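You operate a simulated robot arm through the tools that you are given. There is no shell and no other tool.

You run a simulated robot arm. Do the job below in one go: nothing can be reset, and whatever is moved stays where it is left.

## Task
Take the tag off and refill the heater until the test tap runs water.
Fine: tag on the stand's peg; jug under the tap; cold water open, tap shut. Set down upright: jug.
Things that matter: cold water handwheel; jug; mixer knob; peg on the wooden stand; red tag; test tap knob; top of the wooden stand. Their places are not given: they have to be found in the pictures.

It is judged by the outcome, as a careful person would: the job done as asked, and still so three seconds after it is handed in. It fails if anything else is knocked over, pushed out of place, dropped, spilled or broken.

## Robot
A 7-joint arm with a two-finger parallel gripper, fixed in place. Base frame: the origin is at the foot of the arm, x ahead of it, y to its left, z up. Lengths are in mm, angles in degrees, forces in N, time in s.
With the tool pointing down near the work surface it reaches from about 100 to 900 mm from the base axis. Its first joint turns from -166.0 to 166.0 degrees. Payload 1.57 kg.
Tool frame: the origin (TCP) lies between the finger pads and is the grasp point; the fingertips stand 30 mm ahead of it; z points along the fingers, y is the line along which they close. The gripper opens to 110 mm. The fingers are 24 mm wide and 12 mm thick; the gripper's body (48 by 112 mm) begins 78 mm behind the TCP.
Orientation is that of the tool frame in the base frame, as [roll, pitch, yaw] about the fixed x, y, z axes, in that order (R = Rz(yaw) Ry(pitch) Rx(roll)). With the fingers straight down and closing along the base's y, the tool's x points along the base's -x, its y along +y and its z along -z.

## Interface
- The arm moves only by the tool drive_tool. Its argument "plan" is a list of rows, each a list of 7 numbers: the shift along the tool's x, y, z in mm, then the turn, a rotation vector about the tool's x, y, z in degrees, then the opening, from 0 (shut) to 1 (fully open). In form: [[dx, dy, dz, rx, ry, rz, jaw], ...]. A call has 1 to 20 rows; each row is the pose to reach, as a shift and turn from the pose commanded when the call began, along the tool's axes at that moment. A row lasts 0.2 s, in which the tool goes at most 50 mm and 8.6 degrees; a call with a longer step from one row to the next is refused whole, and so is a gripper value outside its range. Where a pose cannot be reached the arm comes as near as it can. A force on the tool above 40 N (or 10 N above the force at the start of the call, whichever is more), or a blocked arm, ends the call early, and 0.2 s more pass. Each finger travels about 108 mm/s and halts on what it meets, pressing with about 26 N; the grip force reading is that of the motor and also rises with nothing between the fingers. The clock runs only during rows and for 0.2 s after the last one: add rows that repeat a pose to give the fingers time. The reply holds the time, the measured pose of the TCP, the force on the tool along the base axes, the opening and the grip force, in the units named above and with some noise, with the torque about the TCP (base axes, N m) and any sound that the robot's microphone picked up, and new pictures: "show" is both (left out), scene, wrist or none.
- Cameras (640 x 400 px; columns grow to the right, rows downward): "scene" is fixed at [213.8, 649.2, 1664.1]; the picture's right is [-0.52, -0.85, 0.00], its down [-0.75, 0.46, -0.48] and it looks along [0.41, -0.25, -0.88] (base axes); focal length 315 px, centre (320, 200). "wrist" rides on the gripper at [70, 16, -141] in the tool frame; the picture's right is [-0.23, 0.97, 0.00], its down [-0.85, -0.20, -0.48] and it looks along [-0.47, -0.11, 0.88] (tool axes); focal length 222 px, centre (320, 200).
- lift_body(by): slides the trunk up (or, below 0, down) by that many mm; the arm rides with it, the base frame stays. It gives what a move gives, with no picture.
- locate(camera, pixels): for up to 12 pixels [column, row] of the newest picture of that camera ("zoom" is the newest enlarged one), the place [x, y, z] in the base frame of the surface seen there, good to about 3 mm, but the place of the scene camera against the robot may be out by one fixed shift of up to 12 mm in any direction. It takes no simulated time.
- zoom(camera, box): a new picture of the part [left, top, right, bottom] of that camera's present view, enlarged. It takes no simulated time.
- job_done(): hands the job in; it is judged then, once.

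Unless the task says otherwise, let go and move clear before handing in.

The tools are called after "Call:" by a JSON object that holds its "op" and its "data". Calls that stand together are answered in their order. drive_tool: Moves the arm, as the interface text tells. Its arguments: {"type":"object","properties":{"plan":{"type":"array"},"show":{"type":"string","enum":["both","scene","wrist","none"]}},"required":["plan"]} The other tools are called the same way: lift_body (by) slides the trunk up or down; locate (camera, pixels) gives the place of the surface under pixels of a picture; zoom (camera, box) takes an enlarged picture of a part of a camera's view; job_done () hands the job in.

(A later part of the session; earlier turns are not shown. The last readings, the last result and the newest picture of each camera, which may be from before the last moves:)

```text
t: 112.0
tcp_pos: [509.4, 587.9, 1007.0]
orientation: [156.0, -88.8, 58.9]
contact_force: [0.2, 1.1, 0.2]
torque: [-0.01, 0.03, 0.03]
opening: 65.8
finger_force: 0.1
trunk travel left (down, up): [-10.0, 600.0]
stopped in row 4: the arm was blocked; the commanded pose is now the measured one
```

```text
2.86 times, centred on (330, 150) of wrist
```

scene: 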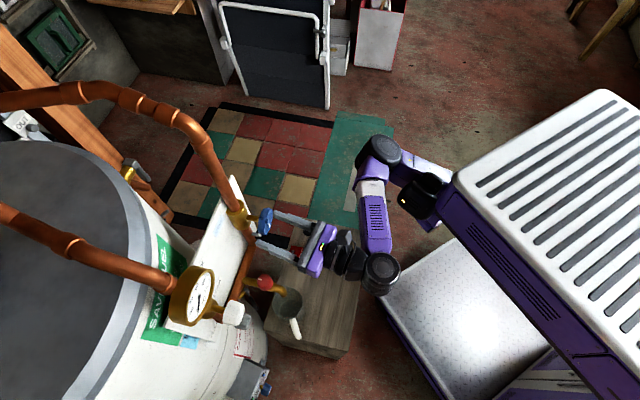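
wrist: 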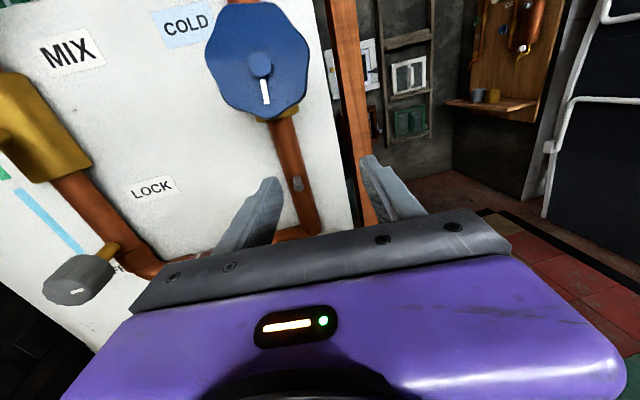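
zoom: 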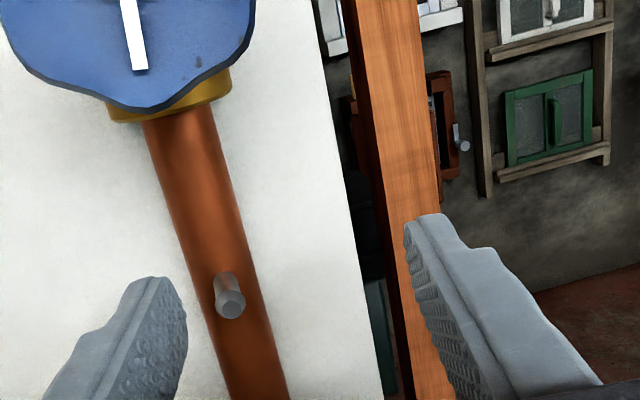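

The arm can't go left with this heading and drifted forward toward the pin (which sits between the fingers, untouched). I'll back straight out and yaw the tool further left, which is the comfortable direction.

Call:
{"op": "drive_tool", "data": {"plan": [[0, 0, -10, 0, 0, 0, 0.6], [0, 0, -22, 0, 0, 0, 0.6], [0, 0, -34, 4, 0, 0, 0.6], [0, 0, -44, 11, 0, 0, 0.6], [0, 0, -52, 19, 0, 0, 0.6], [0, 0, -58, 27, 0, 0, 0.6], [0, 0, -60, 35, 0, 0, 0.6], [0, 0, -60, 35, 0, 0, 0.6]], "show": "both"}}

```text
t: 113.8
tcp_pos: [473.7, 563.8, 1012.1]
orientation: [-141.5, -87.7, 29.3]
contact_force: [-0.1, -1.0, -0.2]
torque: [0.0, -0.01, 0.02]
opening: 65.8
finger_force: 0.0
trunk travel left (down, up): [-10.0, 600.0]
```

scene: 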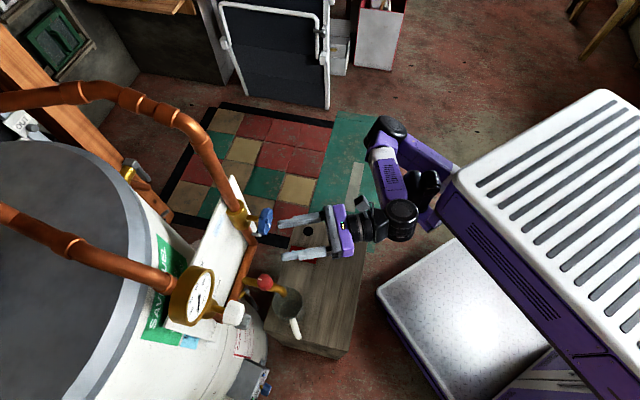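
wrist: 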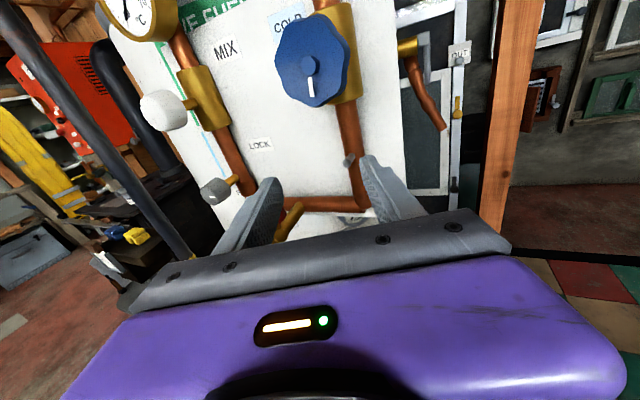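

Heading is now ~68°, comfortable. I'll slide left to in front of the tap knob at this height.

Call:
{"op": "drive_tool", "data": {"plan": [[0, -20, -2, 0, 0, 0, 0.6], [0, -40, -3, 0, 0, 0, 0.6], [0, -60, -3, 0, 0, 0, 0.6], [0, -78.6, -3, 0, 0, 0, 0.6], [0, -78.6, -3, 0, 0, 0, 0.6]], "show": "both"}}

Call:
{"op": "zoom", "data": {"camera": "wrist", "box": [220, 80, 440, 220]}}

```text
t: 115.2
tcp_pos: [413.4, 589.3, 1017.5]
orientation: [-136.3, -87.0, 22.4]
contact_force: [-0.5, -0.1, 0.2]
torque: [0.01, -0.02, 0.02]
opening: 65.7
finger_force: 0.0
trunk travel left (down, up): [-10.0, 600.0]
stopped in row 5: the arm was blocked; the commanded pose is now the measured one
```

scene: 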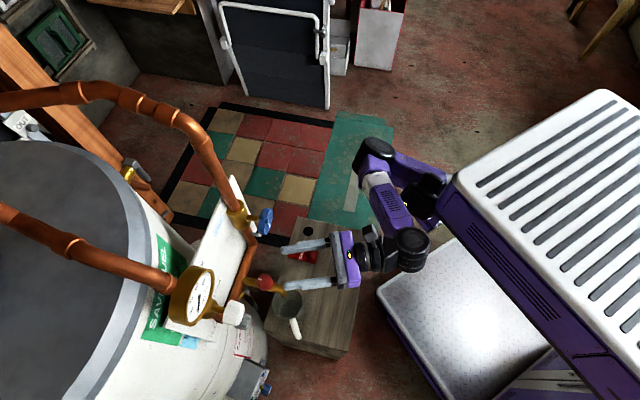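
wrist: 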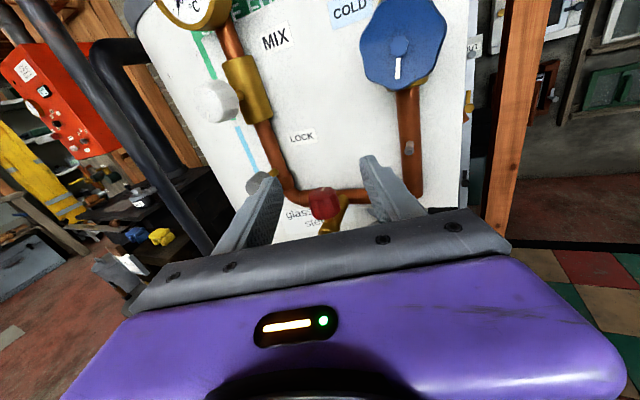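

```text
2.86 times, centred on (330, 150) of wrist
```

zoom: 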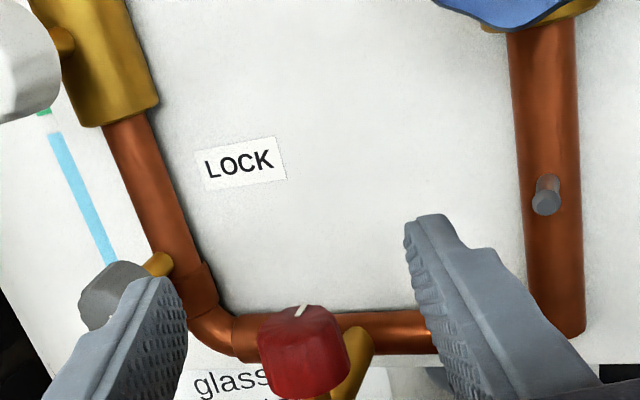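

The tap knob is now in view at (324,200) between the fingers' line. I'll zoom and locate its faces.

Call:
{"op": "zoom", "data": {"camera": "wrist", "box": [280, 165, 370, 240]}}

Call:
{"op": "locate", "data": {"camera": "wrist", "pixels": [[324, 200], [313, 200], [335, 200], [322, 190], [316, 190], [332, 191], [323, 215], [327, 188], [340, 210], [338, 225], [310, 210], [334, 212]]}}

```text
5.33 times, centred on (325, 202) of wrist
```

zoom: 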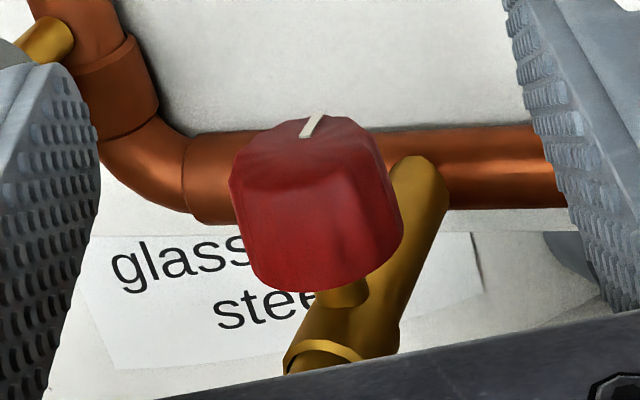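

```text
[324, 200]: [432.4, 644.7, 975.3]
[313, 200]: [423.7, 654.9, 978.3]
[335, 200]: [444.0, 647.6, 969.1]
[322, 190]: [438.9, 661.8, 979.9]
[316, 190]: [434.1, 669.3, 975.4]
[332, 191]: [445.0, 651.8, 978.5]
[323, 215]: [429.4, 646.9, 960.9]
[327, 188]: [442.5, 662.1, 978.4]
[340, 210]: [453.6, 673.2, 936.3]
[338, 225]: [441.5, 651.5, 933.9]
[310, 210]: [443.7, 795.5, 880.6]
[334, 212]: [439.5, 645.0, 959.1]
```

Knob centre is about (436.5,659.5), z 956–979, ~36 mm across. I'll level the tool and lower to knob height, stopping about 25 mm short of it.

Call:
{"op": "drive_tool", "data": {"plan": [[-17, -2, 7, 0, 0.7, -0.7, 0.6], [-34, -4, 14, 0, 1.5, -1.4, 0.6], [-50, -5.7, 20.5, 0, 2.2, -2.1, 0.6], [-50, -5.7, 20.5, 0, 2.2, -2.1, 0.6]], "show": "wrist"}}

Call:
{"op": "zoom", "data": {"camera": "wrist", "box": [240, 100, 400, 230]}}

```text
t: 116.2
tcp_pos: [411.6, 609.1, 961.9]
orientation: [118.1, -89.7, 128.5]
contact_force: [0.1, -0.3, 0.4]
torque: [0.02, -0.01, 0.03]
opening: 65.8
finger_force: 0.0
trunk travel left (down, up): [-10.0, 600.0]
```

wrist: 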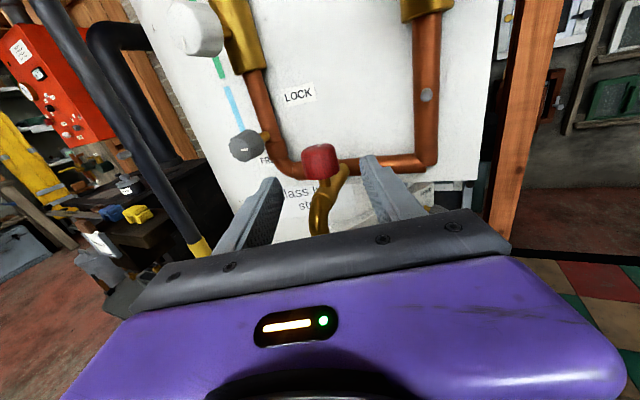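

```text
3.08 times, centred on (320, 165) of wrist
```

zoom: 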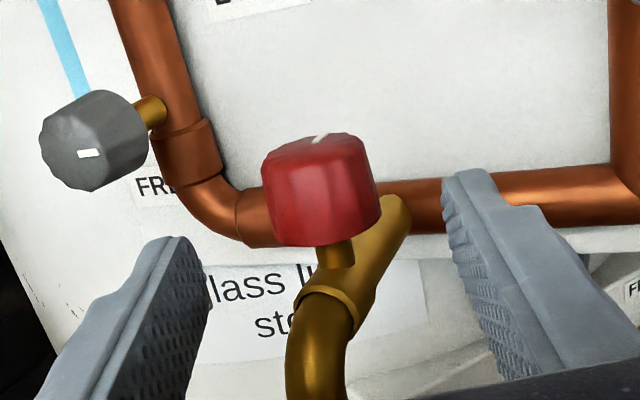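

Knob is well centred between the fingers (offset y≈+2 mm, ~5 mm up). I'll advance so the pads straddle it.

Call:
{"op": "drive_tool", "data": {"plan": [[5, 2.2, 8, 0, 0, 0, 0.6], [5, 2.2, 22, 0, 0, 0, 0.6], [5, 2.2, 37, 0, 0, 0, 0.6], [5, 2.2, 53, 0, 0, 0, 0.6], [5, 2.2, 53, 0, 0, 0, 0.6]], "show": "both"}}

Call:
{"op": "zoom", "data": {"camera": "wrist", "box": [240, 120, 400, 250]}}

Call:
{"op": "zoom", "data": {"camera": "scene", "box": [230, 250, 330, 330]}}

```text
t: 117.3
tcp_pos: [432.9, 655.1, 971.3]
orientation: [48.1, -89.6, -161.1]
contact_force: [-0.7, -0.6, -0.6]
torque: [0.03, -0.03, -0.04]
opening: 66.0
finger_force: 0.2
trunk travel left (down, up): [-10.0, 600.0]
```

scene: 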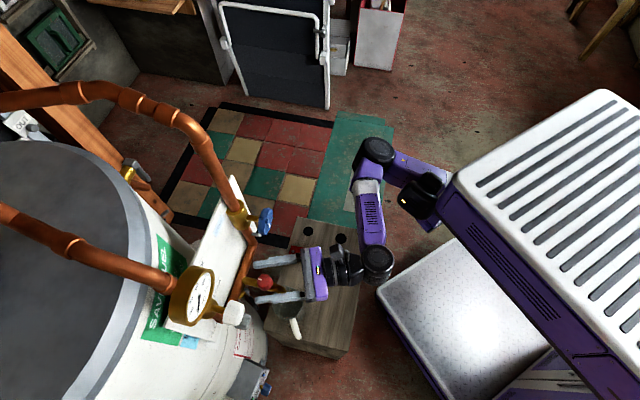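
wrist: 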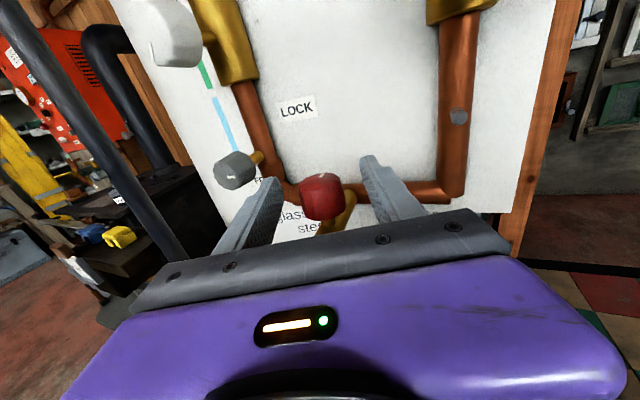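

```text
3.08 times, centred on (320, 185) of wrist
```

zoom: 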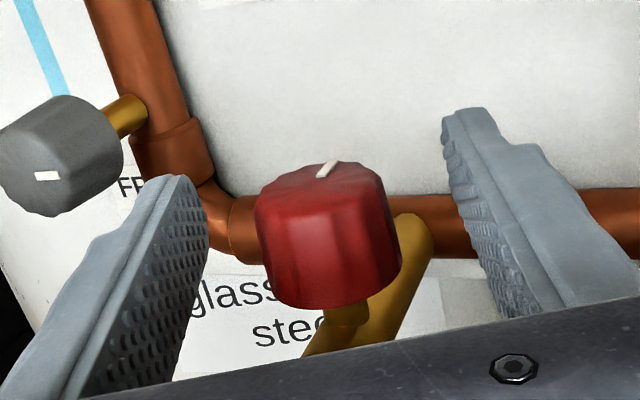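

```text
5.00 times, centred on (280, 290) of scene
```

zoom: 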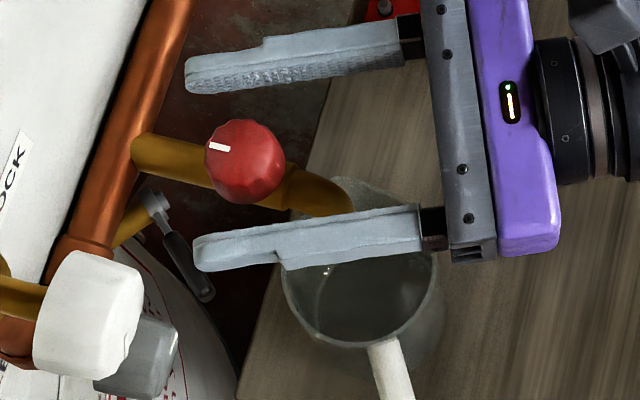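

Fingers straddle the knob nicely in both views. I'll nudge 4.5 mm deeper and 2 mm lower, then close on it.

Call:
{"op": "drive_tool", "data": {"plan": [[-2, 1, 4.5, 0, 0, 0, 0.55], [-2, 1.4, 4.5, 0, 0, 0, 0.45], [-2, 1.4, 4.5, 0, 0, 0, 0.36], [-2, 1.4, 4.5, 0, 0, 0, 0.3], [-2, 1.4, 4.5, 0, 0, 0, 0.15], [-2, 1.4, 4.5, 0, 0, 0, 0.15]], "show": "wrist"}}

Call:
{"op": "zoom", "data": {"camera": "wrist", "box": [240, 120, 400, 250]}}

```text
t: 118.8
tcp_pos: [432.9, 658.6, 968.5]
orientation: [49.8, -89.6, -162.8]
contact_force: [-7.9, 3.6, -0.7]
torque: [0.35, 0.49, 0.05]
opening: 33.4
finger_force: 40.7
trunk travel left (down, up): [-10.0, 600.0]
```

wrist: 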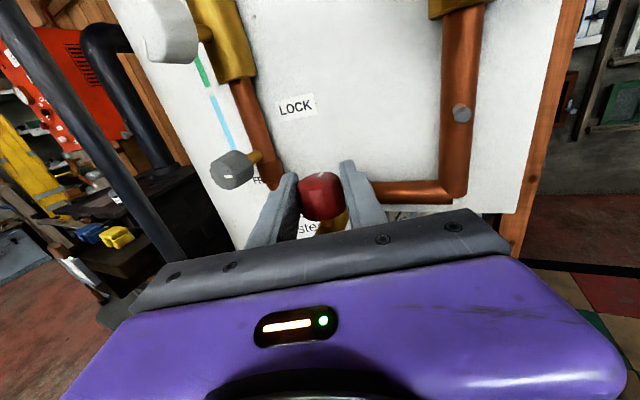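

```text
3.08 times, centred on (320, 185) of wrist
```

zoom: 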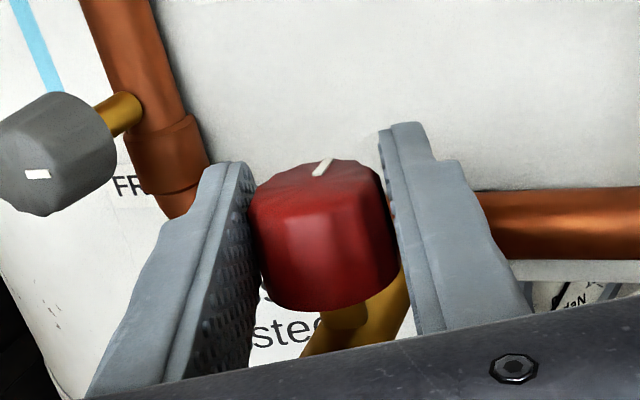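

Gripped at 33 mm. I'll turn it counter-clockwise (from above) by about 24° by swinging the tool around the knob, and check.

Call:
{"op": "drive_tool", "data": {"plan": [[0, -0.5, 0, 3, 0, 0, 0.1], [0, -0.5, 0, 8, 0, 0, 0.1], [0, -0.5, 0, 13, 0, 0, 0.1], [0, -0.5, 0, 18, 0, 0, 0.1], [0, -0.5, 0, 24, 0, 0, 0.1]], "show": "both"}}

Call:
{"op": "zoom", "data": {"camera": "wrist", "box": [240, 120, 400, 250]}}

Call:
{"op": "zoom", "data": {"camera": "scene", "box": [230, 250, 330, 330]}}

```text
t: 120.0
tcp_pos: [434.4, 659.8, 970.8]
orientation: [73.4, -89.7, -162.7]
contact_force: [3.4, -5.4, -1.6]
torque: [0.15, 0.76, 0.01]
opening: 33.2
finger_force: 40.8
trunk travel left (down, up): [-10.0, 600.0]
```

scene: 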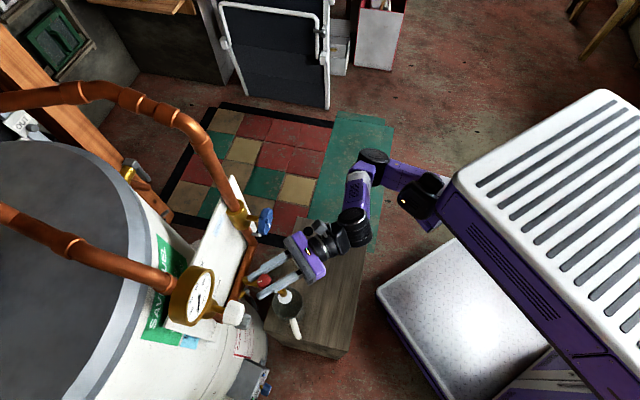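
wrist: 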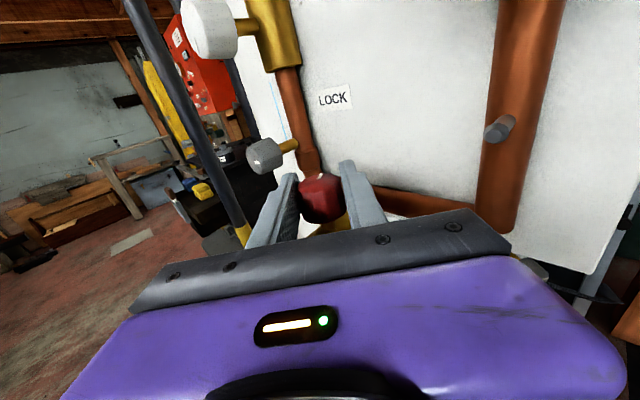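

```text
3.08 times, centred on (320, 185) of wrist
```

zoom: 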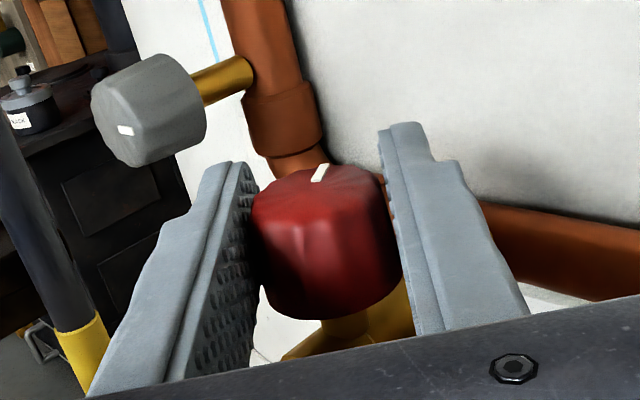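

```text
5.00 times, centred on (280, 290) of scene
```

zoom: 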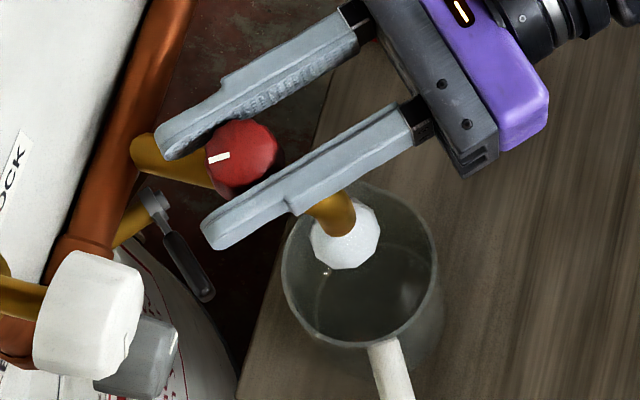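

The tap opens counter-clockwise: a white puff (air) now shows at the spout, no water yet. I'll hold the knob and wait, watching the spout.

Call:
{"op": "drive_tool", "data": {"plan": [[0, 0, 0, 0, 0, 0, 0.1], [0, 0, 0, 0, 0, 0, 0.1], [0, 0, 0, 0, 0, 0, 0.1], [0, 0, 0, 0, 0, 0, 0.1], [0, 0, 0, 0, 0, 0, 0.1]], "show": "scene"}}

Call:
{"op": "zoom", "data": {"camera": "scene", "box": [230, 250, 330, 330]}}

```text
t: 121.2
tcp_pos: [434.3, 660.5, 969.4]
orientation: [75.5, -89.6, -164.9]
contact_force: [13.1, 12.1, 5.1]
torque: [-0.15, 0.79, 0.04]
opening: 33.4
finger_force: 40.7
trunk travel left (down, up): [-10.0, 600.0]
```

scene: 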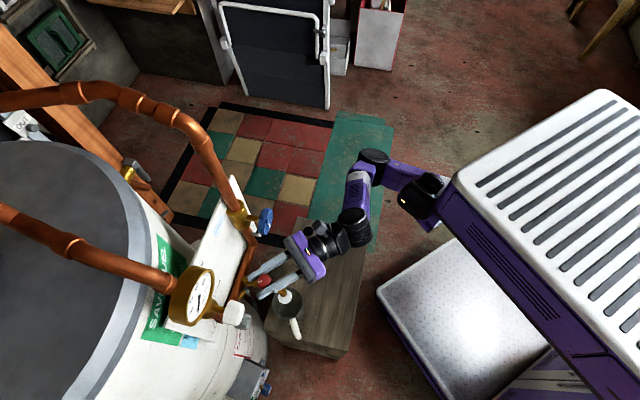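

```text
5.00 times, centred on (280, 290) of scene
```

zoom: 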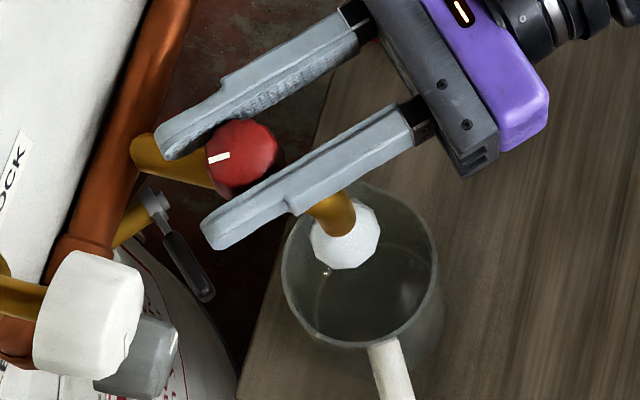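

The white puff continues (air being pushed out as it fills). I'll keep waiting.

Call:
{"op": "drive_tool", "data": {"plan": [[0, 0, 0, 0, 0, 0, 0.1], [0, 0, 0, 0, 0, 0, 0.1], [0, 0, 0, 0, 0, 0, 0.1], [0, 0, 0, 0, 0, 0, 0.1], [0, 0, 0, 0, 0, 0, 0.1], [0, 0, 0, 0, 0, 0, 0.1], [0, 0, 0, 0, 0, 0, 0.1], [0, 0, 0, 0, 0, 0, 0.1], [0, 0, 0, 0, 0, 0, 0.1], [0, 0, 0, 0, 0, 0, 0.1]], "show": "scene"}}

Call:
{"op": "zoom", "data": {"camera": "scene", "box": [230, 250, 330, 330]}}

```text
t: 123.3
tcp_pos: [435.2, 659.6, 969.1]
orientation: [74.6, -89.6, -163.8]
contact_force: [23.6, 12.0, 10.2]
torque: [0.04, 0.44, -0.04]
opening: 33.0
finger_force: 40.8
trunk travel left (down, up): [-10.0, 600.0]
```

scene: 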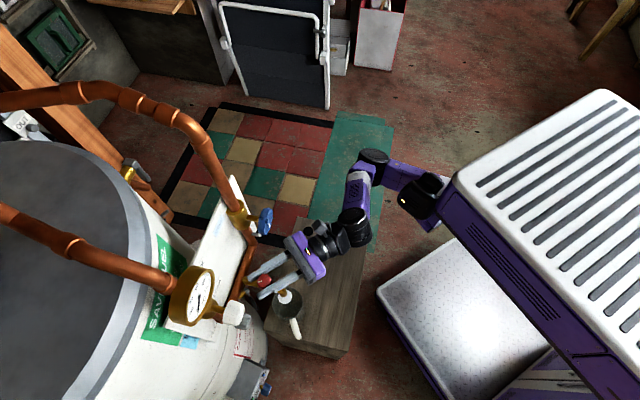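

```text
5.00 times, centred on (280, 290) of scene
```

zoom: 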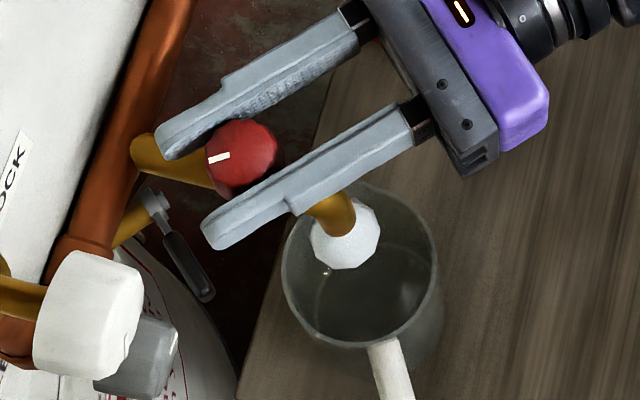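

Still only air. I'll relieve the slowly growing side load on the knob and wait longer.

Call:
{"op": "drive_tool", "data": {"plan": [[0, 0.8, 0.4, 0, 0, 0, 0.1], [0, 1.5, 0.8, 0, 0, 0, 0.1], [0, 1.5, 0.8, 0, 0, 0, 0.1], [0, 1.5, 0.8, 0, 0, 0, 0.1], [0, 1.5, 0.8, 0, 0, 0, 0.1], [0, 1.5, 0.8, 0, 0, 0, 0.1], [0, 1.5, 0.8, 0, 0, 0, 0.1], [0, 1.5, 0.8, 0, 0, 0, 0.1], [0, 1.5, 0.8, 0, 0, 0, 0.1], [0, 1.5, 0.8, 0, 0, 0, 0.1], [0, 1.5, 0.8, 0, 0, 0, 0.1], [0, 1.5, 0.8, 0, 0, 0, 0.1], [0, 1.5, 0.8, 0, 0, 0, 0.1], [0, 1.5, 0.8, 0, 0, 0, 0.1], [0, 1.5, 0.8, 0, 0, 0, 0.1]], "show": "scene"}}

Call:
{"op": "zoom", "data": {"camera": "scene", "box": [230, 250, 330, 330]}}

```text
t: 126.5
tcp_pos: [435.8, 661.4, 968.6]
orientation: [75.5, -89.7, -164.7]
contact_force: [12.5, -2.5, 4.4]
torque: [-0.18, 0.55, -0.03]
opening: 33.2
finger_force: 40.8
trunk travel left (down, up): [-10.0, 600.0]
```

scene: 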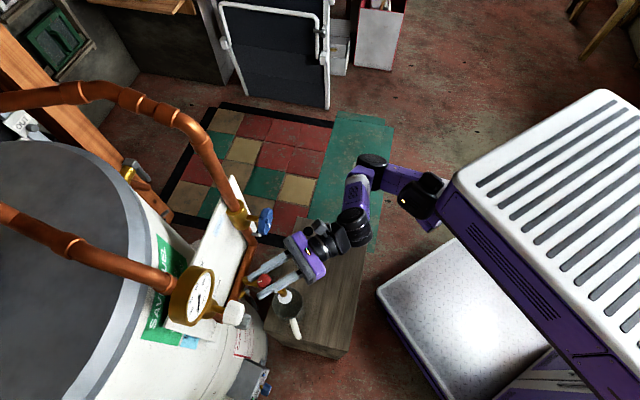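

```text
5.00 times, centred on (280, 290) of scene
```

zoom: 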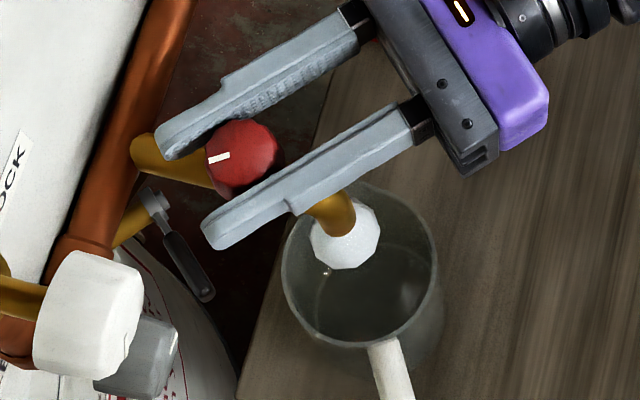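

No change yet. I'll zoom closely on the spout outlet to see whether the white shape is air or water.

Call:
{"op": "zoom", "data": {"camera": "scene", "box": [270, 280, 310, 305]}}

Call:
{"op": "drive_tool", "data": {"plan": [[0, 0.5, 0, 0, 0, 0, 0.1], [0, 0.8, 0, 0, 0, 0, 0.1], [0, 0.8, 0, 0, 0, 0, 0.1], [0, 0.8, 0, 0, 0, 0, 0.1], [0, 0.8, 0, 0, 0, 0, 0.1], [0, 0.8, 0, 0, 0, 0, 0.1], [0, 0.8, 0, 0, 0, 0, 0.1], [0, 0.8, 0, 0, 0, 0, 0.1], [0, 0.8, 0, 0, 0, 0, 0.1], [0, 0.8, 0, 0, 0, 0, 0.1], [0, 0.8, 0, 0, 0, 0, 0.1], [0, 0.8, 0, 0, 0, 0, 0.1], [0, 0.8, 0, 0, 0, 0, 0.1], [0, 0.8, 0, 0, 0, 0, 0.1], [0, 0.8, 0, 0, 0, 0, 0.1]], "show": "both"}}

Call:
{"op": "zoom", "data": {"camera": "scene", "box": [270, 280, 310, 305]}}

```text
16.00 times, centred on (290, 292) of scene
```

zoom: 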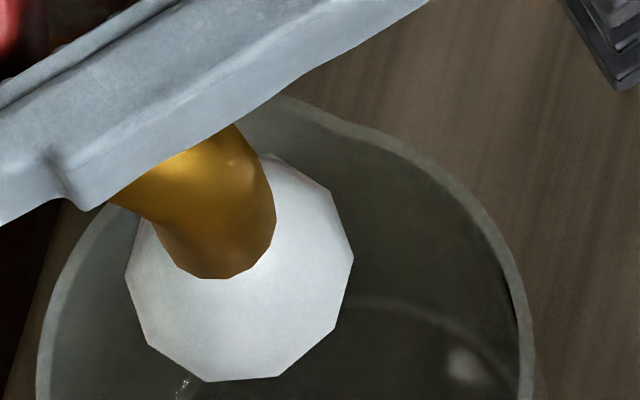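

```text
t: 129.8
tcp_pos: [435.1, 660.7, 969.8]
orientation: [80.4, -89.5, -169.4]
contact_force: [-13.9, -9.8, -5.9]
torque: [-0.12, 0.78, 0.01]
opening: 33.2
finger_force: 41.0
trunk travel left (down, up): [-10.0, 600.0]
```

scene: 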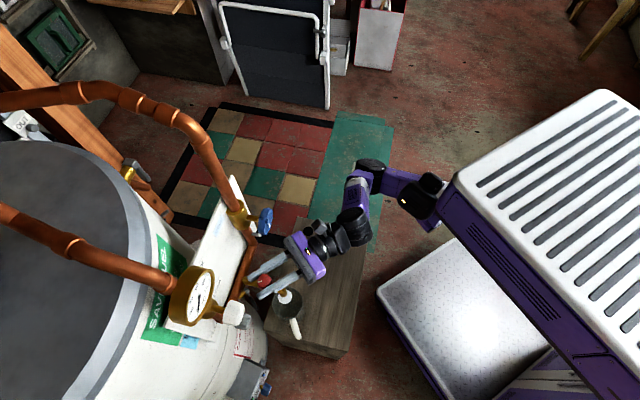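
wrist: 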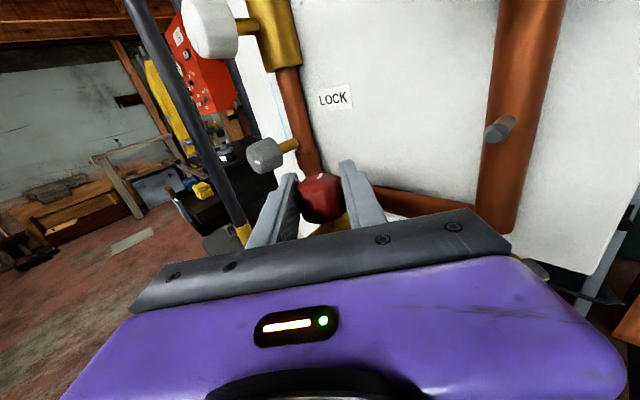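

```text
16.00 times, centred on (290, 292) of scene
```

zoom: 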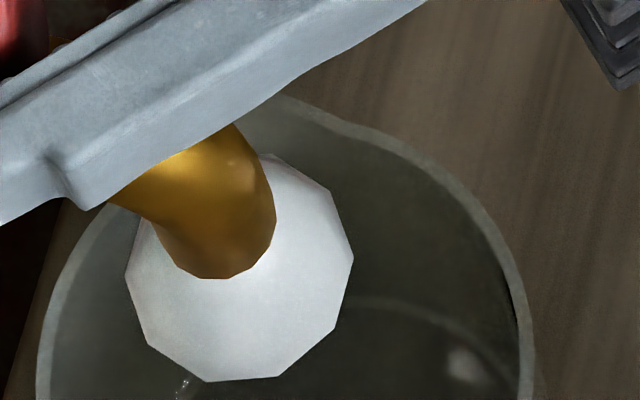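

The white shape is unchanged and the jug is still empty. I'll keep holding and wait in longer stretches, relieving load on the knob as needed.

Call:
{"op": "drive_tool", "data": {"plan": [[0, -0.5, -0.3, 0, 0, 0, 0.1], [0, -0.8, -0.5, 0, 0, 0, 0.1], [0, -0.8, -0.5, 0, 0, 0, 0.1], [0, -0.8, -0.5, 0, 0, 0, 0.1], [0, -0.8, -0.5, 0, 0, 0, 0.1], [0, -0.8, -0.5, 0, 0, 0, 0.1], [0, -0.8, -0.5, 0, 0, 0, 0.1], [0, -0.8, -0.5, 0, 0, 0, 0.1], [0, -0.8, -0.5, 0, 0, 0, 0.1], [0, -0.8, -0.5, 0, 0, 0, 0.1], [0, -0.8, -0.5, 0, 0, 0, 0.1], [0, -0.8, -0.5, 0, 0, 0, 0.1], [0, -0.8, -0.5, 0, 0, 0, 0.1], [0, -0.8, -0.5, 0, 0, 0, 0.1], [0, -0.8, -0.5, 0, 0, 0, 0.1]], "show": "scene"}}

Call:
{"op": "zoom", "data": {"camera": "scene", "box": [230, 250, 330, 330]}}

```text
t: 132.9
tcp_pos: [436.6, 660.2, 968.0]
orientation: [90.3, -89.6, -179.5]
contact_force: [-6.0, -1.8, -19.5]
torque: [-0.16, 0.72, 0.01]
opening: 33.2
finger_force: 41.0
trunk travel left (down, up): [-10.0, 600.0]
```

scene: 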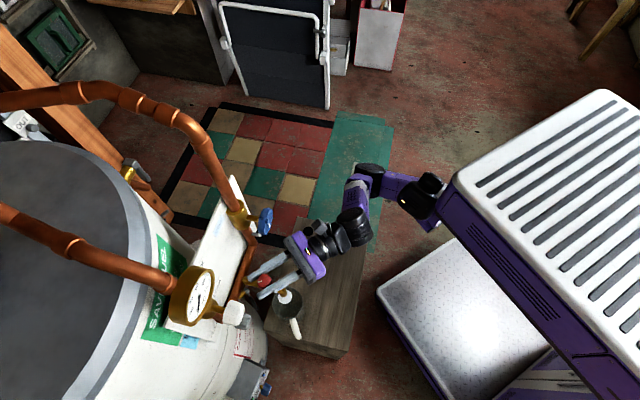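

```text
5.00 times, centred on (280, 290) of scene
```

zoom: 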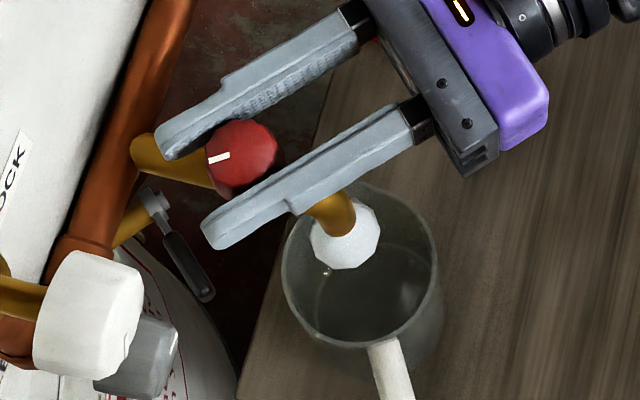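

Only air still; side and vertical loads on the gripped knob slowly build. I'll relax the jaws slightly around the knob (staying in place) while waiting, so nothing is stressed.

Call:
{"op": "drive_tool", "data": {"plan": [[-0.5, 0, 0, 0, 0, 0, 0.36], [-0.5, 0, 0, 0, 0, 0, 0.4], [-0.5, 0, 0, 0, 0, 0, 0.4], [-0.5, 0, 0, 0, 0, 0, 0.4], [-0.5, 0, 0, 0, 0, 0, 0.4], [-0.5, 0, 0, 0, 0, 0, 0.4], [-0.5, 0, 0, 0, 0, 0, 0.4], [-0.5, 0, 0, 0, 0, 0, 0.4], [-0.5, 0, 0, 0, 0, 0, 0.4], [-0.5, 0, 0, 0, 0, 0, 0.4], [-0.5, 0, 0, 0, 0, 0, 0.4], [-0.5, 0, 0, 0, 0, 0, 0.4], [-0.5, 0, 0, 0, 0, 0, 0.4], [-0.5, 0, 0, 0, 0, 0, 0.4], [-0.5, 0, 0, 0, 0, 0, 0.4]], "show": "both"}}

Call:
{"op": "zoom", "data": {"camera": "scene", "box": [230, 250, 330, 330]}}

```text
t: 136.2
tcp_pos: [434.3, 660.1, 969.6]
orientation: [76.5, -89.6, -165.6]
contact_force: [-0.7, 0.2, -1.1]
torque: [-0.04, 0.02, -0.03]
opening: 44.2
finger_force: 0.1
trunk travel left (down, up): [-10.0, 600.0]
```

scene: 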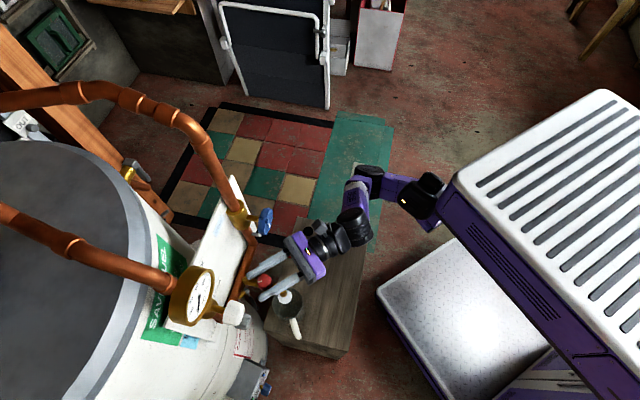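
wrist: 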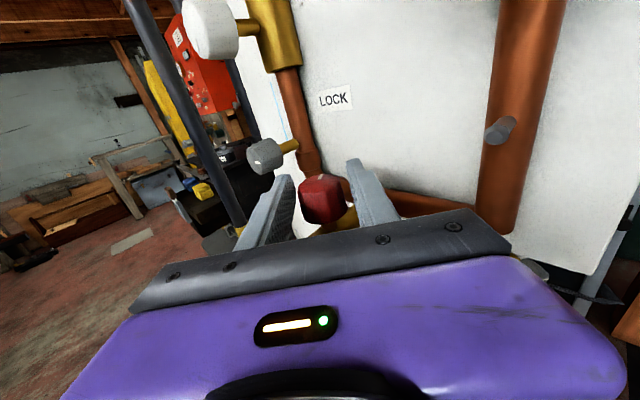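

```text
5.00 times, centred on (280, 290) of scene
```

zoom: 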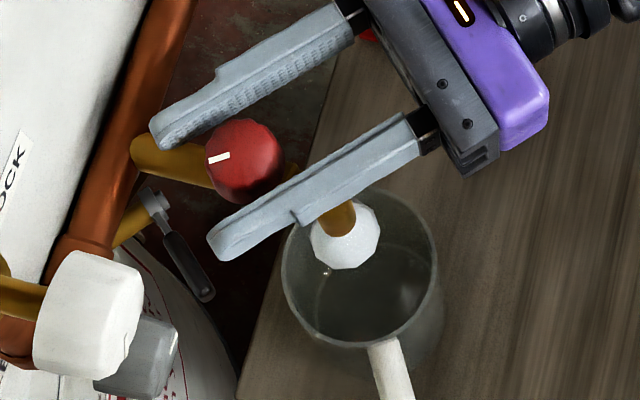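

Jaws relaxed, knob stays put, air still venting. I'll wait more.

Call:
{"op": "drive_tool", "data": {"plan": [[0, 0, 0, 0, 0, 0, 0.4], [0, 0, 0, 0, 0, 0, 0.4], [0, 0, 0, 0, 0, 0, 0.4], [0, 0, 0, 0, 0, 0, 0.4], [0, 0, 0, 0, 0, 0, 0.4], [0, 0, 0, 0, 0, 0, 0.4], [0, 0, 0, 0, 0, 0, 0.4], [0, 0, 0, 0, 0, 0, 0.4], [0, 0, 0, 0, 0, 0, 0.4], [0, 0, 0, 0, 0, 0, 0.4], [0, 0, 0, 0, 0, 0, 0.4], [0, 0, 0, 0, 0, 0, 0.4], [0, 0, 0, 0, 0, 0, 0.4], [0, 0, 0, 0, 0, 0, 0.4], [0, 0, 0, 0, 0, 0, 0.4], [0, 0, 0, 0, 0, 0, 0.4], [0, 0, 0, 0, 0, 0, 0.4], [0, 0, 0, 0, 0, 0, 0.4]], "show": "scene"}}

Call:
{"op": "zoom", "data": {"camera": "scene", "box": [230, 250, 330, 330]}}

```text
t: 139.9
tcp_pos: [434.8, 659.6, 969.5]
orientation: [76.8, -89.6, -165.8]
contact_force: [-0.3, 0.3, -0.5]
torque: [0.01, 0.02, 0.0]
opening: 43.7
finger_force: 0.1
trunk travel left (down, up): [-10.0, 600.0]
```

scene: 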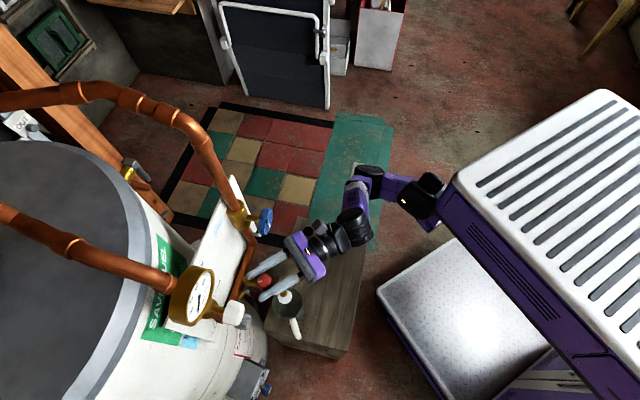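

```text
5.00 times, centred on (280, 290) of scene
```

zoom: 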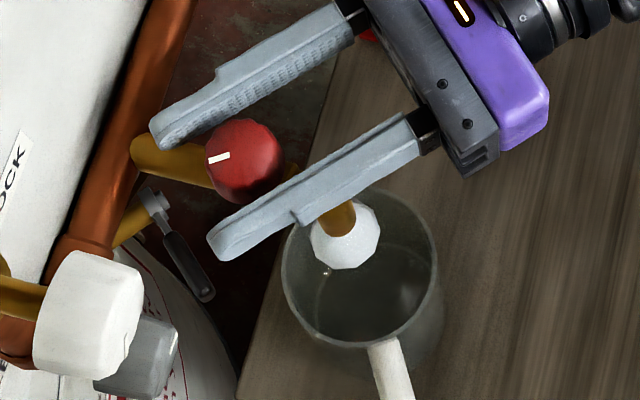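

Still air after a good while; venting rate is probably limited by the small tap opening. I'll re-grip the knob and open it ~20° more (staying within a single-grip range so I can shut it quickly).

Call:
{"op": "drive_tool", "data": {"plan": [[0, 0, 0, 0, 0, 0, 0.3], [0, 0, 0, 0, 0, 0, 0.15], [0, 0, 0, 0, 0, 0, 0.1], [0, 0, 0, 5, 0, 0, 0.1], [0, 0, 0, 10, 0, 0, 0.1], [0, 0, 0, 15, 0, 0, 0.1], [0, 0, 0, 20, 0, 0, 0.1], [0, 0, 0, 20, 0, 0, 0.1]], "show": "scene"}}

Call:
{"op": "zoom", "data": {"camera": "scene", "box": [230, 250, 330, 330]}}

```text
t: 141.8
tcp_pos: [434.7, 660.6, 970.2]
orientation: [84.7, -89.7, -153.7]
contact_force: [1.6, -7.8, 1.4]
torque: [0.29, 1.02, -0.02]
opening: 33.3
finger_force: 41.4
trunk travel left (down, up): [-10.0, 600.0]
```

scene: 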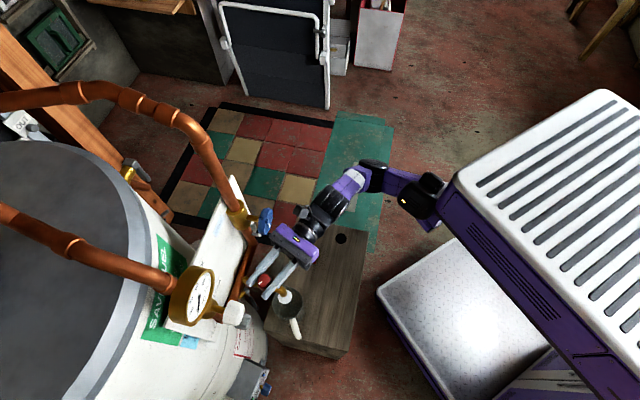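

```text
5.00 times, centred on (280, 290) of scene
```

zoom: 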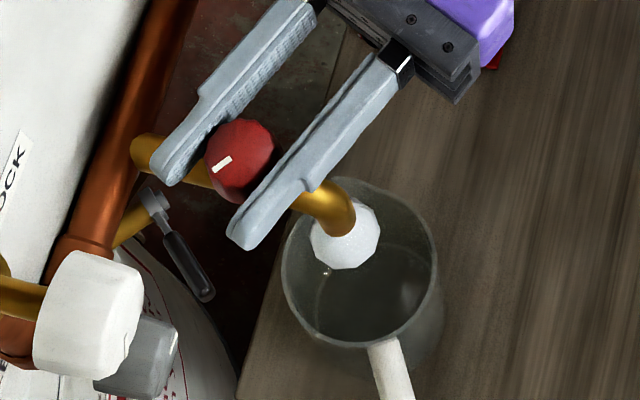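

Tap is open further (~44°). I'll relax the jaws in place and wait again.

Call:
{"op": "drive_tool", "data": {"plan": [[0, 0, 0, 0, 0, 0, 0.38], [0, 0, 0, 0, 0, 0, 0.38], [0, 0, 0, 0, 0, 0, 0.38], [0, 0, 0, 0, 0, 0, 0.38], [0, 0, 0, 0, 0, 0, 0.38], [0, 0, 0, 0, 0, 0, 0.38], [0, 0, 0, 0, 0, 0, 0.38], [0, 0, 0, 0, 0, 0, 0.38], [0, 0, 0, 0, 0, 0, 0.38], [0, 0, 0, 0, 0, 0, 0.38], [0, 0, 0, 0, 0, 0, 0.38], [0, 0, 0, 0, 0, 0, 0.38], [0, 0, 0, 0, 0, 0, 0.38], [0, 0, 0, 0, 0, 0, 0.38], [0, 0, 0, 0, 0, 0, 0.38]], "show": "both"}}

Call:
{"op": "zoom", "data": {"camera": "scene", "box": [230, 250, 330, 330]}}

Call:
{"op": "zoom", "data": {"camera": "scene", "box": [150, 180, 290, 350]}}

```text
t: 144.9
tcp_pos: [435.5, 660.2, 969.9]
orientation: [96.2, -89.5, -165.2]
contact_force: [0.0, -0.1, -0.7]
torque: [0.03, -0.01, -0.01]
opening: 41.7
finger_force: 0.1
trunk travel left (down, up): [-10.0, 600.0]
```

scene: 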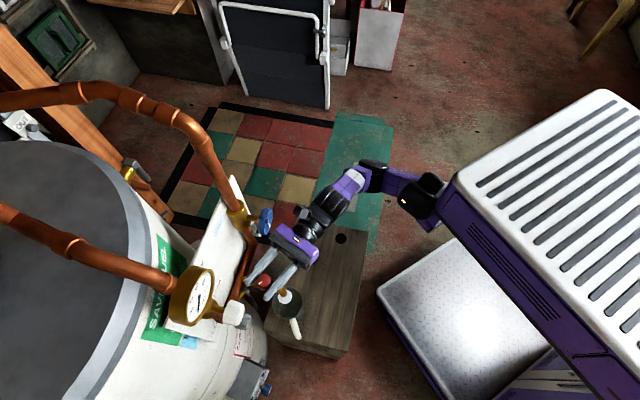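
wrist: 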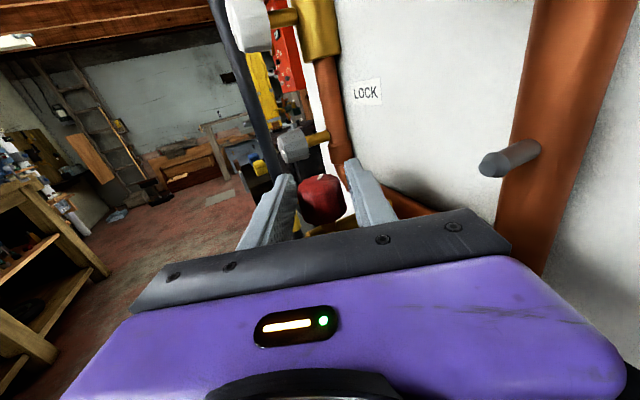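

```text
5.00 times, centred on (280, 290) of scene
```

zoom: 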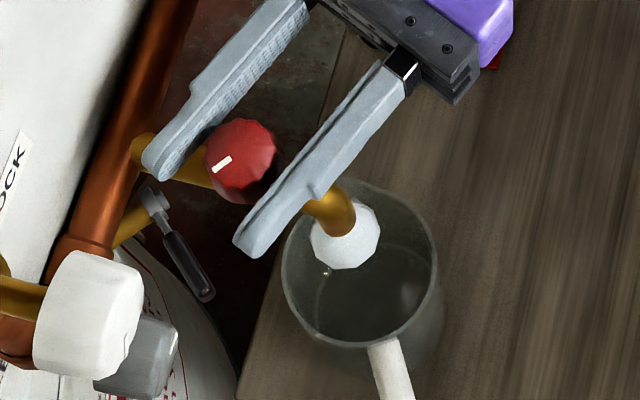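

```text
2.35 times, centred on (220, 265) of scene
```

zoom: 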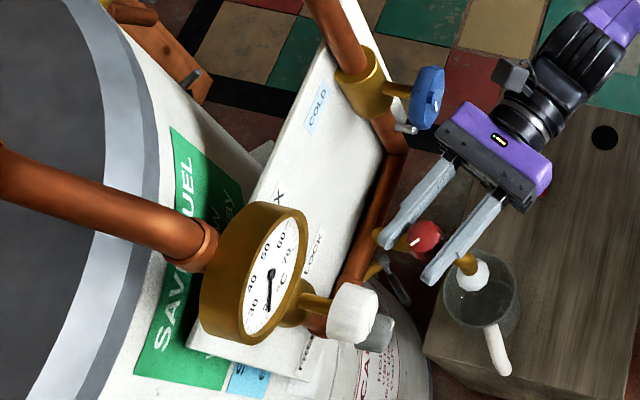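

I'll check the white shape's position and the jug's interior surface height, in case water is already collecting.

Call:
{"op": "zoom", "data": {"camera": "scene", "box": [270, 275, 320, 320]}}

Call:
{"op": "locate", "data": {"camera": "zoom", "pixels": [[250, 160], [230, 190], [280, 170], [300, 210], [350, 220], [300, 250], [330, 260], [260, 240], [350, 180], [280, 260]]}}

```text
8.89 times, centred on (295, 298) of scene
```

zoom: 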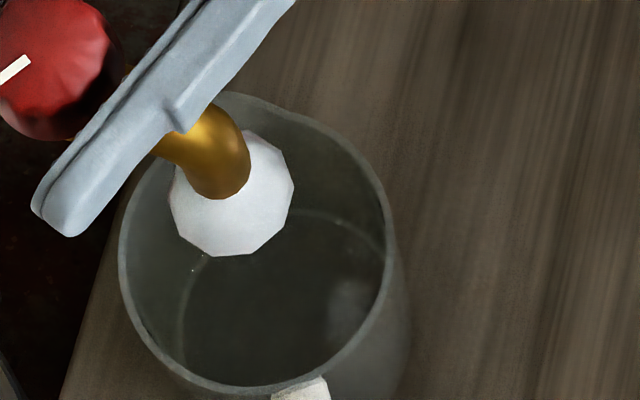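

```text
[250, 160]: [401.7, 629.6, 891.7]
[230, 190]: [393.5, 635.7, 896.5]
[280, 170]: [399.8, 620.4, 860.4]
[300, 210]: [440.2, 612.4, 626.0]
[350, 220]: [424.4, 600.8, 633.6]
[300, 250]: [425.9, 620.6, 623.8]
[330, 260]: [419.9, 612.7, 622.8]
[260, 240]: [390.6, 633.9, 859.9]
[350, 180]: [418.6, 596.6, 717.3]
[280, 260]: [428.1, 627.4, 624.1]
```

Jug bottom is still dry (z≈623) and the white puff hangs just below the spout, so it's air. I'll keep waiting.

Call:
{"op": "drive_tool", "data": {"plan": [[0, 0, 0, 0, 0, 0, 0.38], [0, 0, 0, 0, 0, 0, 0.38], [0, 0, 0, 0, 0, 0, 0.38], [0, 0, 0, 0, 0, 0, 0.38], [0, 0, 0, 0, 0, 0, 0.38], [0, 0, 0, 0, 0, 0, 0.38], [0, 0, 0, 0, 0, 0, 0.38], [0, 0, 0, 0, 0, 0, 0.38], [0, 0, 0, 0, 0, 0, 0.38], [0, 0, 0, 0, 0, 0, 0.38], [0, 0, 0, 0, 0, 0, 0.38], [0, 0, 0, 0, 0, 0, 0.38], [0, 0, 0, 0, 0, 0, 0.38], [0, 0, 0, 0, 0, 0, 0.38], [0, 0, 0, 0, 0, 0, 0.38], [0, 0, 0, 0, 0, 0, 0.38], [0, 0, 0, 0, 0, 0, 0.38], [0, 0, 0, 0, 0, 0, 0.38]], "show": "scene"}}

Call:
{"op": "zoom", "data": {"camera": "scene", "box": [270, 275, 320, 320]}}

```text
t: 148.8
tcp_pos: [434.5, 660.9, 969.7]
orientation: [96.2, -89.5, -165.4]
contact_force: [0.5, -0.2, 0.3]
torque: [0.03, -0.03, -0.02]
opening: 41.8
finger_force: 0.1
trunk travel left (down, up): [-10.0, 600.0]
```

scene: 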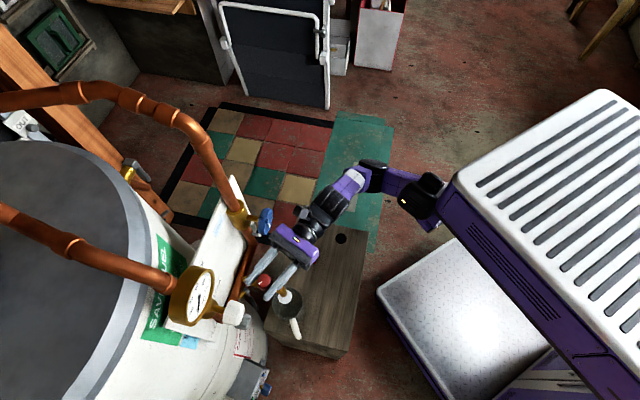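

```text
8.89 times, centred on (295, 298) of scene
```

zoom: 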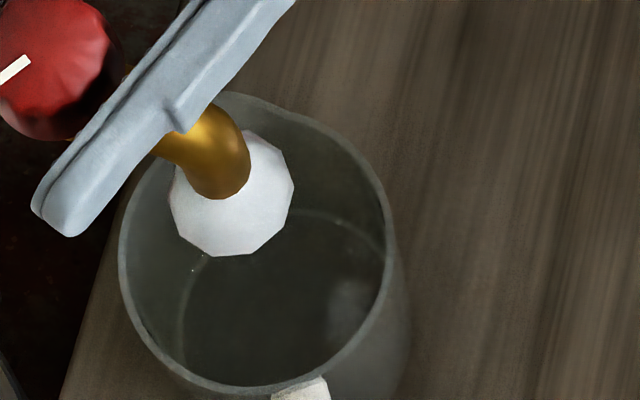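

Still air only. Thinking back, the last "slip" on the cold wheel happened exactly where the upper finger met the valve body, so the wheel may not be fully open. I'll shut the tap again first (so nothing runs unattended) and then check the wheel.

Call:
{"op": "drive_tool", "data": {"plan": [[0, 0, 0, 0, 0, 0, 0.3], [0, 0, 0, 0, 0, 0, 0.15], [0, 0, 0, 0, 0, 0, 0.1], [0, 0, 0, -6, 0, 0, 0.1], [0, 0, 0, -12, 0, 0, 0.1], [0, 0, 0, -18, 0, 0, 0.1], [0, 0, 0, -24, 0, 0, 0.1], [0, 0, 0, -30, 0, 0, 0.1], [0, 0, 0, -36, 0, 0, 0.1], [0, 0, 0, -42, 0, 0, 0.1], [0, 0, 0, -45, 0, 0, 0.1]], "show": "both"}}

Call:
{"op": "zoom", "data": {"camera": "scene", "box": [230, 250, 330, 330]}}

```text
t: 151.2
tcp_pos: [434.6, 660.5, 968.6]
orientation: [42.5, -89.5, -156.7]
contact_force: [-1.2, 17.9, 9.4]
torque: [-0.34, 1.01, -0.02]
opening: 33.0
finger_force: 41.1
trunk travel left (down, up): [-10.0, 600.0]
```

scene: 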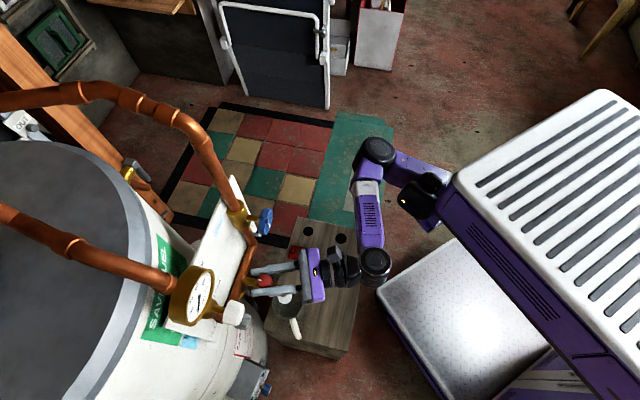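
wrist: 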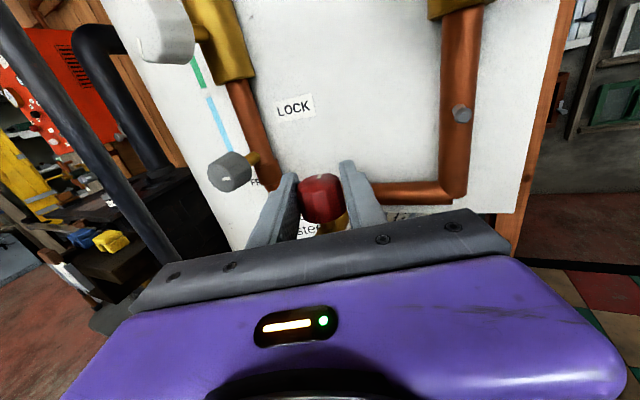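

```text
5.00 times, centred on (280, 290) of scene
```

zoom: 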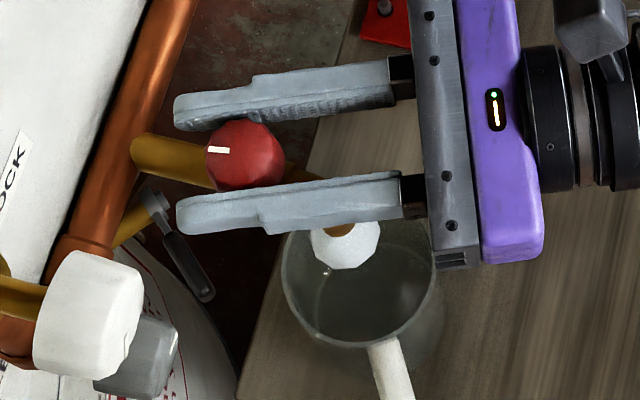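

The puff is still there, so the tap isn't quite shut (tick ~10° short). I'll turn it clockwise another ~12°.

Call:
{"op": "drive_tool", "data": {"plan": [[0, 0, 0.6, -4, 0, 0, 0], [0, 0, 0.6, -8, 0, 0, 0], [0, 0, 0.6, -12, 0, 0, 0], [0, 0, 0.6, -12, 0, 0, 0]], "show": "scene"}}

Call:
{"op": "zoom", "data": {"camera": "scene", "box": [230, 250, 330, 330]}}

```text
t: 151.7
tcp_pos: [434.9, 661.0, 967.9]
orientation: [12.4, -89.4, -130.5]
contact_force: [-19.1, 12.0, 7.8]
torque: [-0.17, 0.76, 0.02]
opening: 33.1
finger_force: 40.8
trunk travel left (down, up): [-10.0, 600.0]
stopped in row 2: the force on the tool passed its limit at 68 N (the readings are from after the stop); the commanded pose is now the measured one
```

scene: 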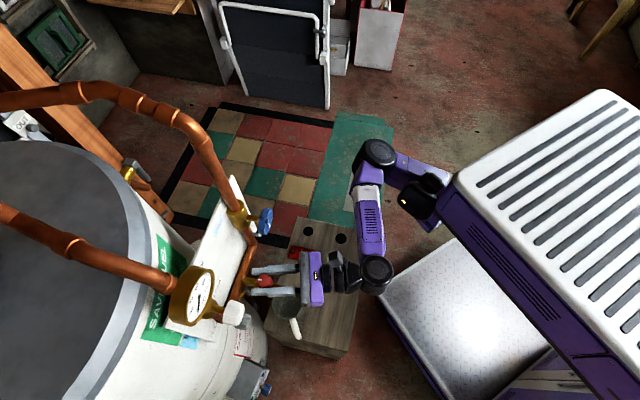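

```text
5.00 times, centred on (280, 290) of scene
```

zoom: 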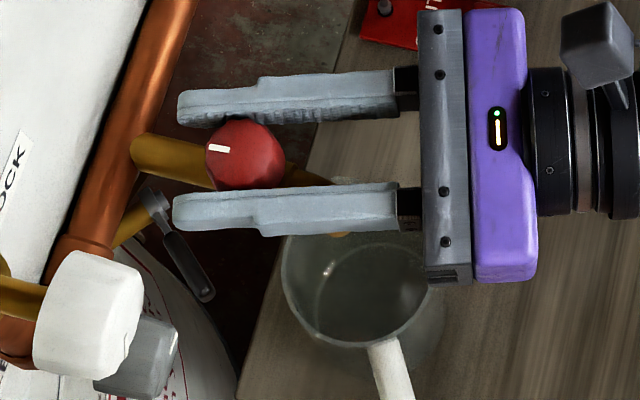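

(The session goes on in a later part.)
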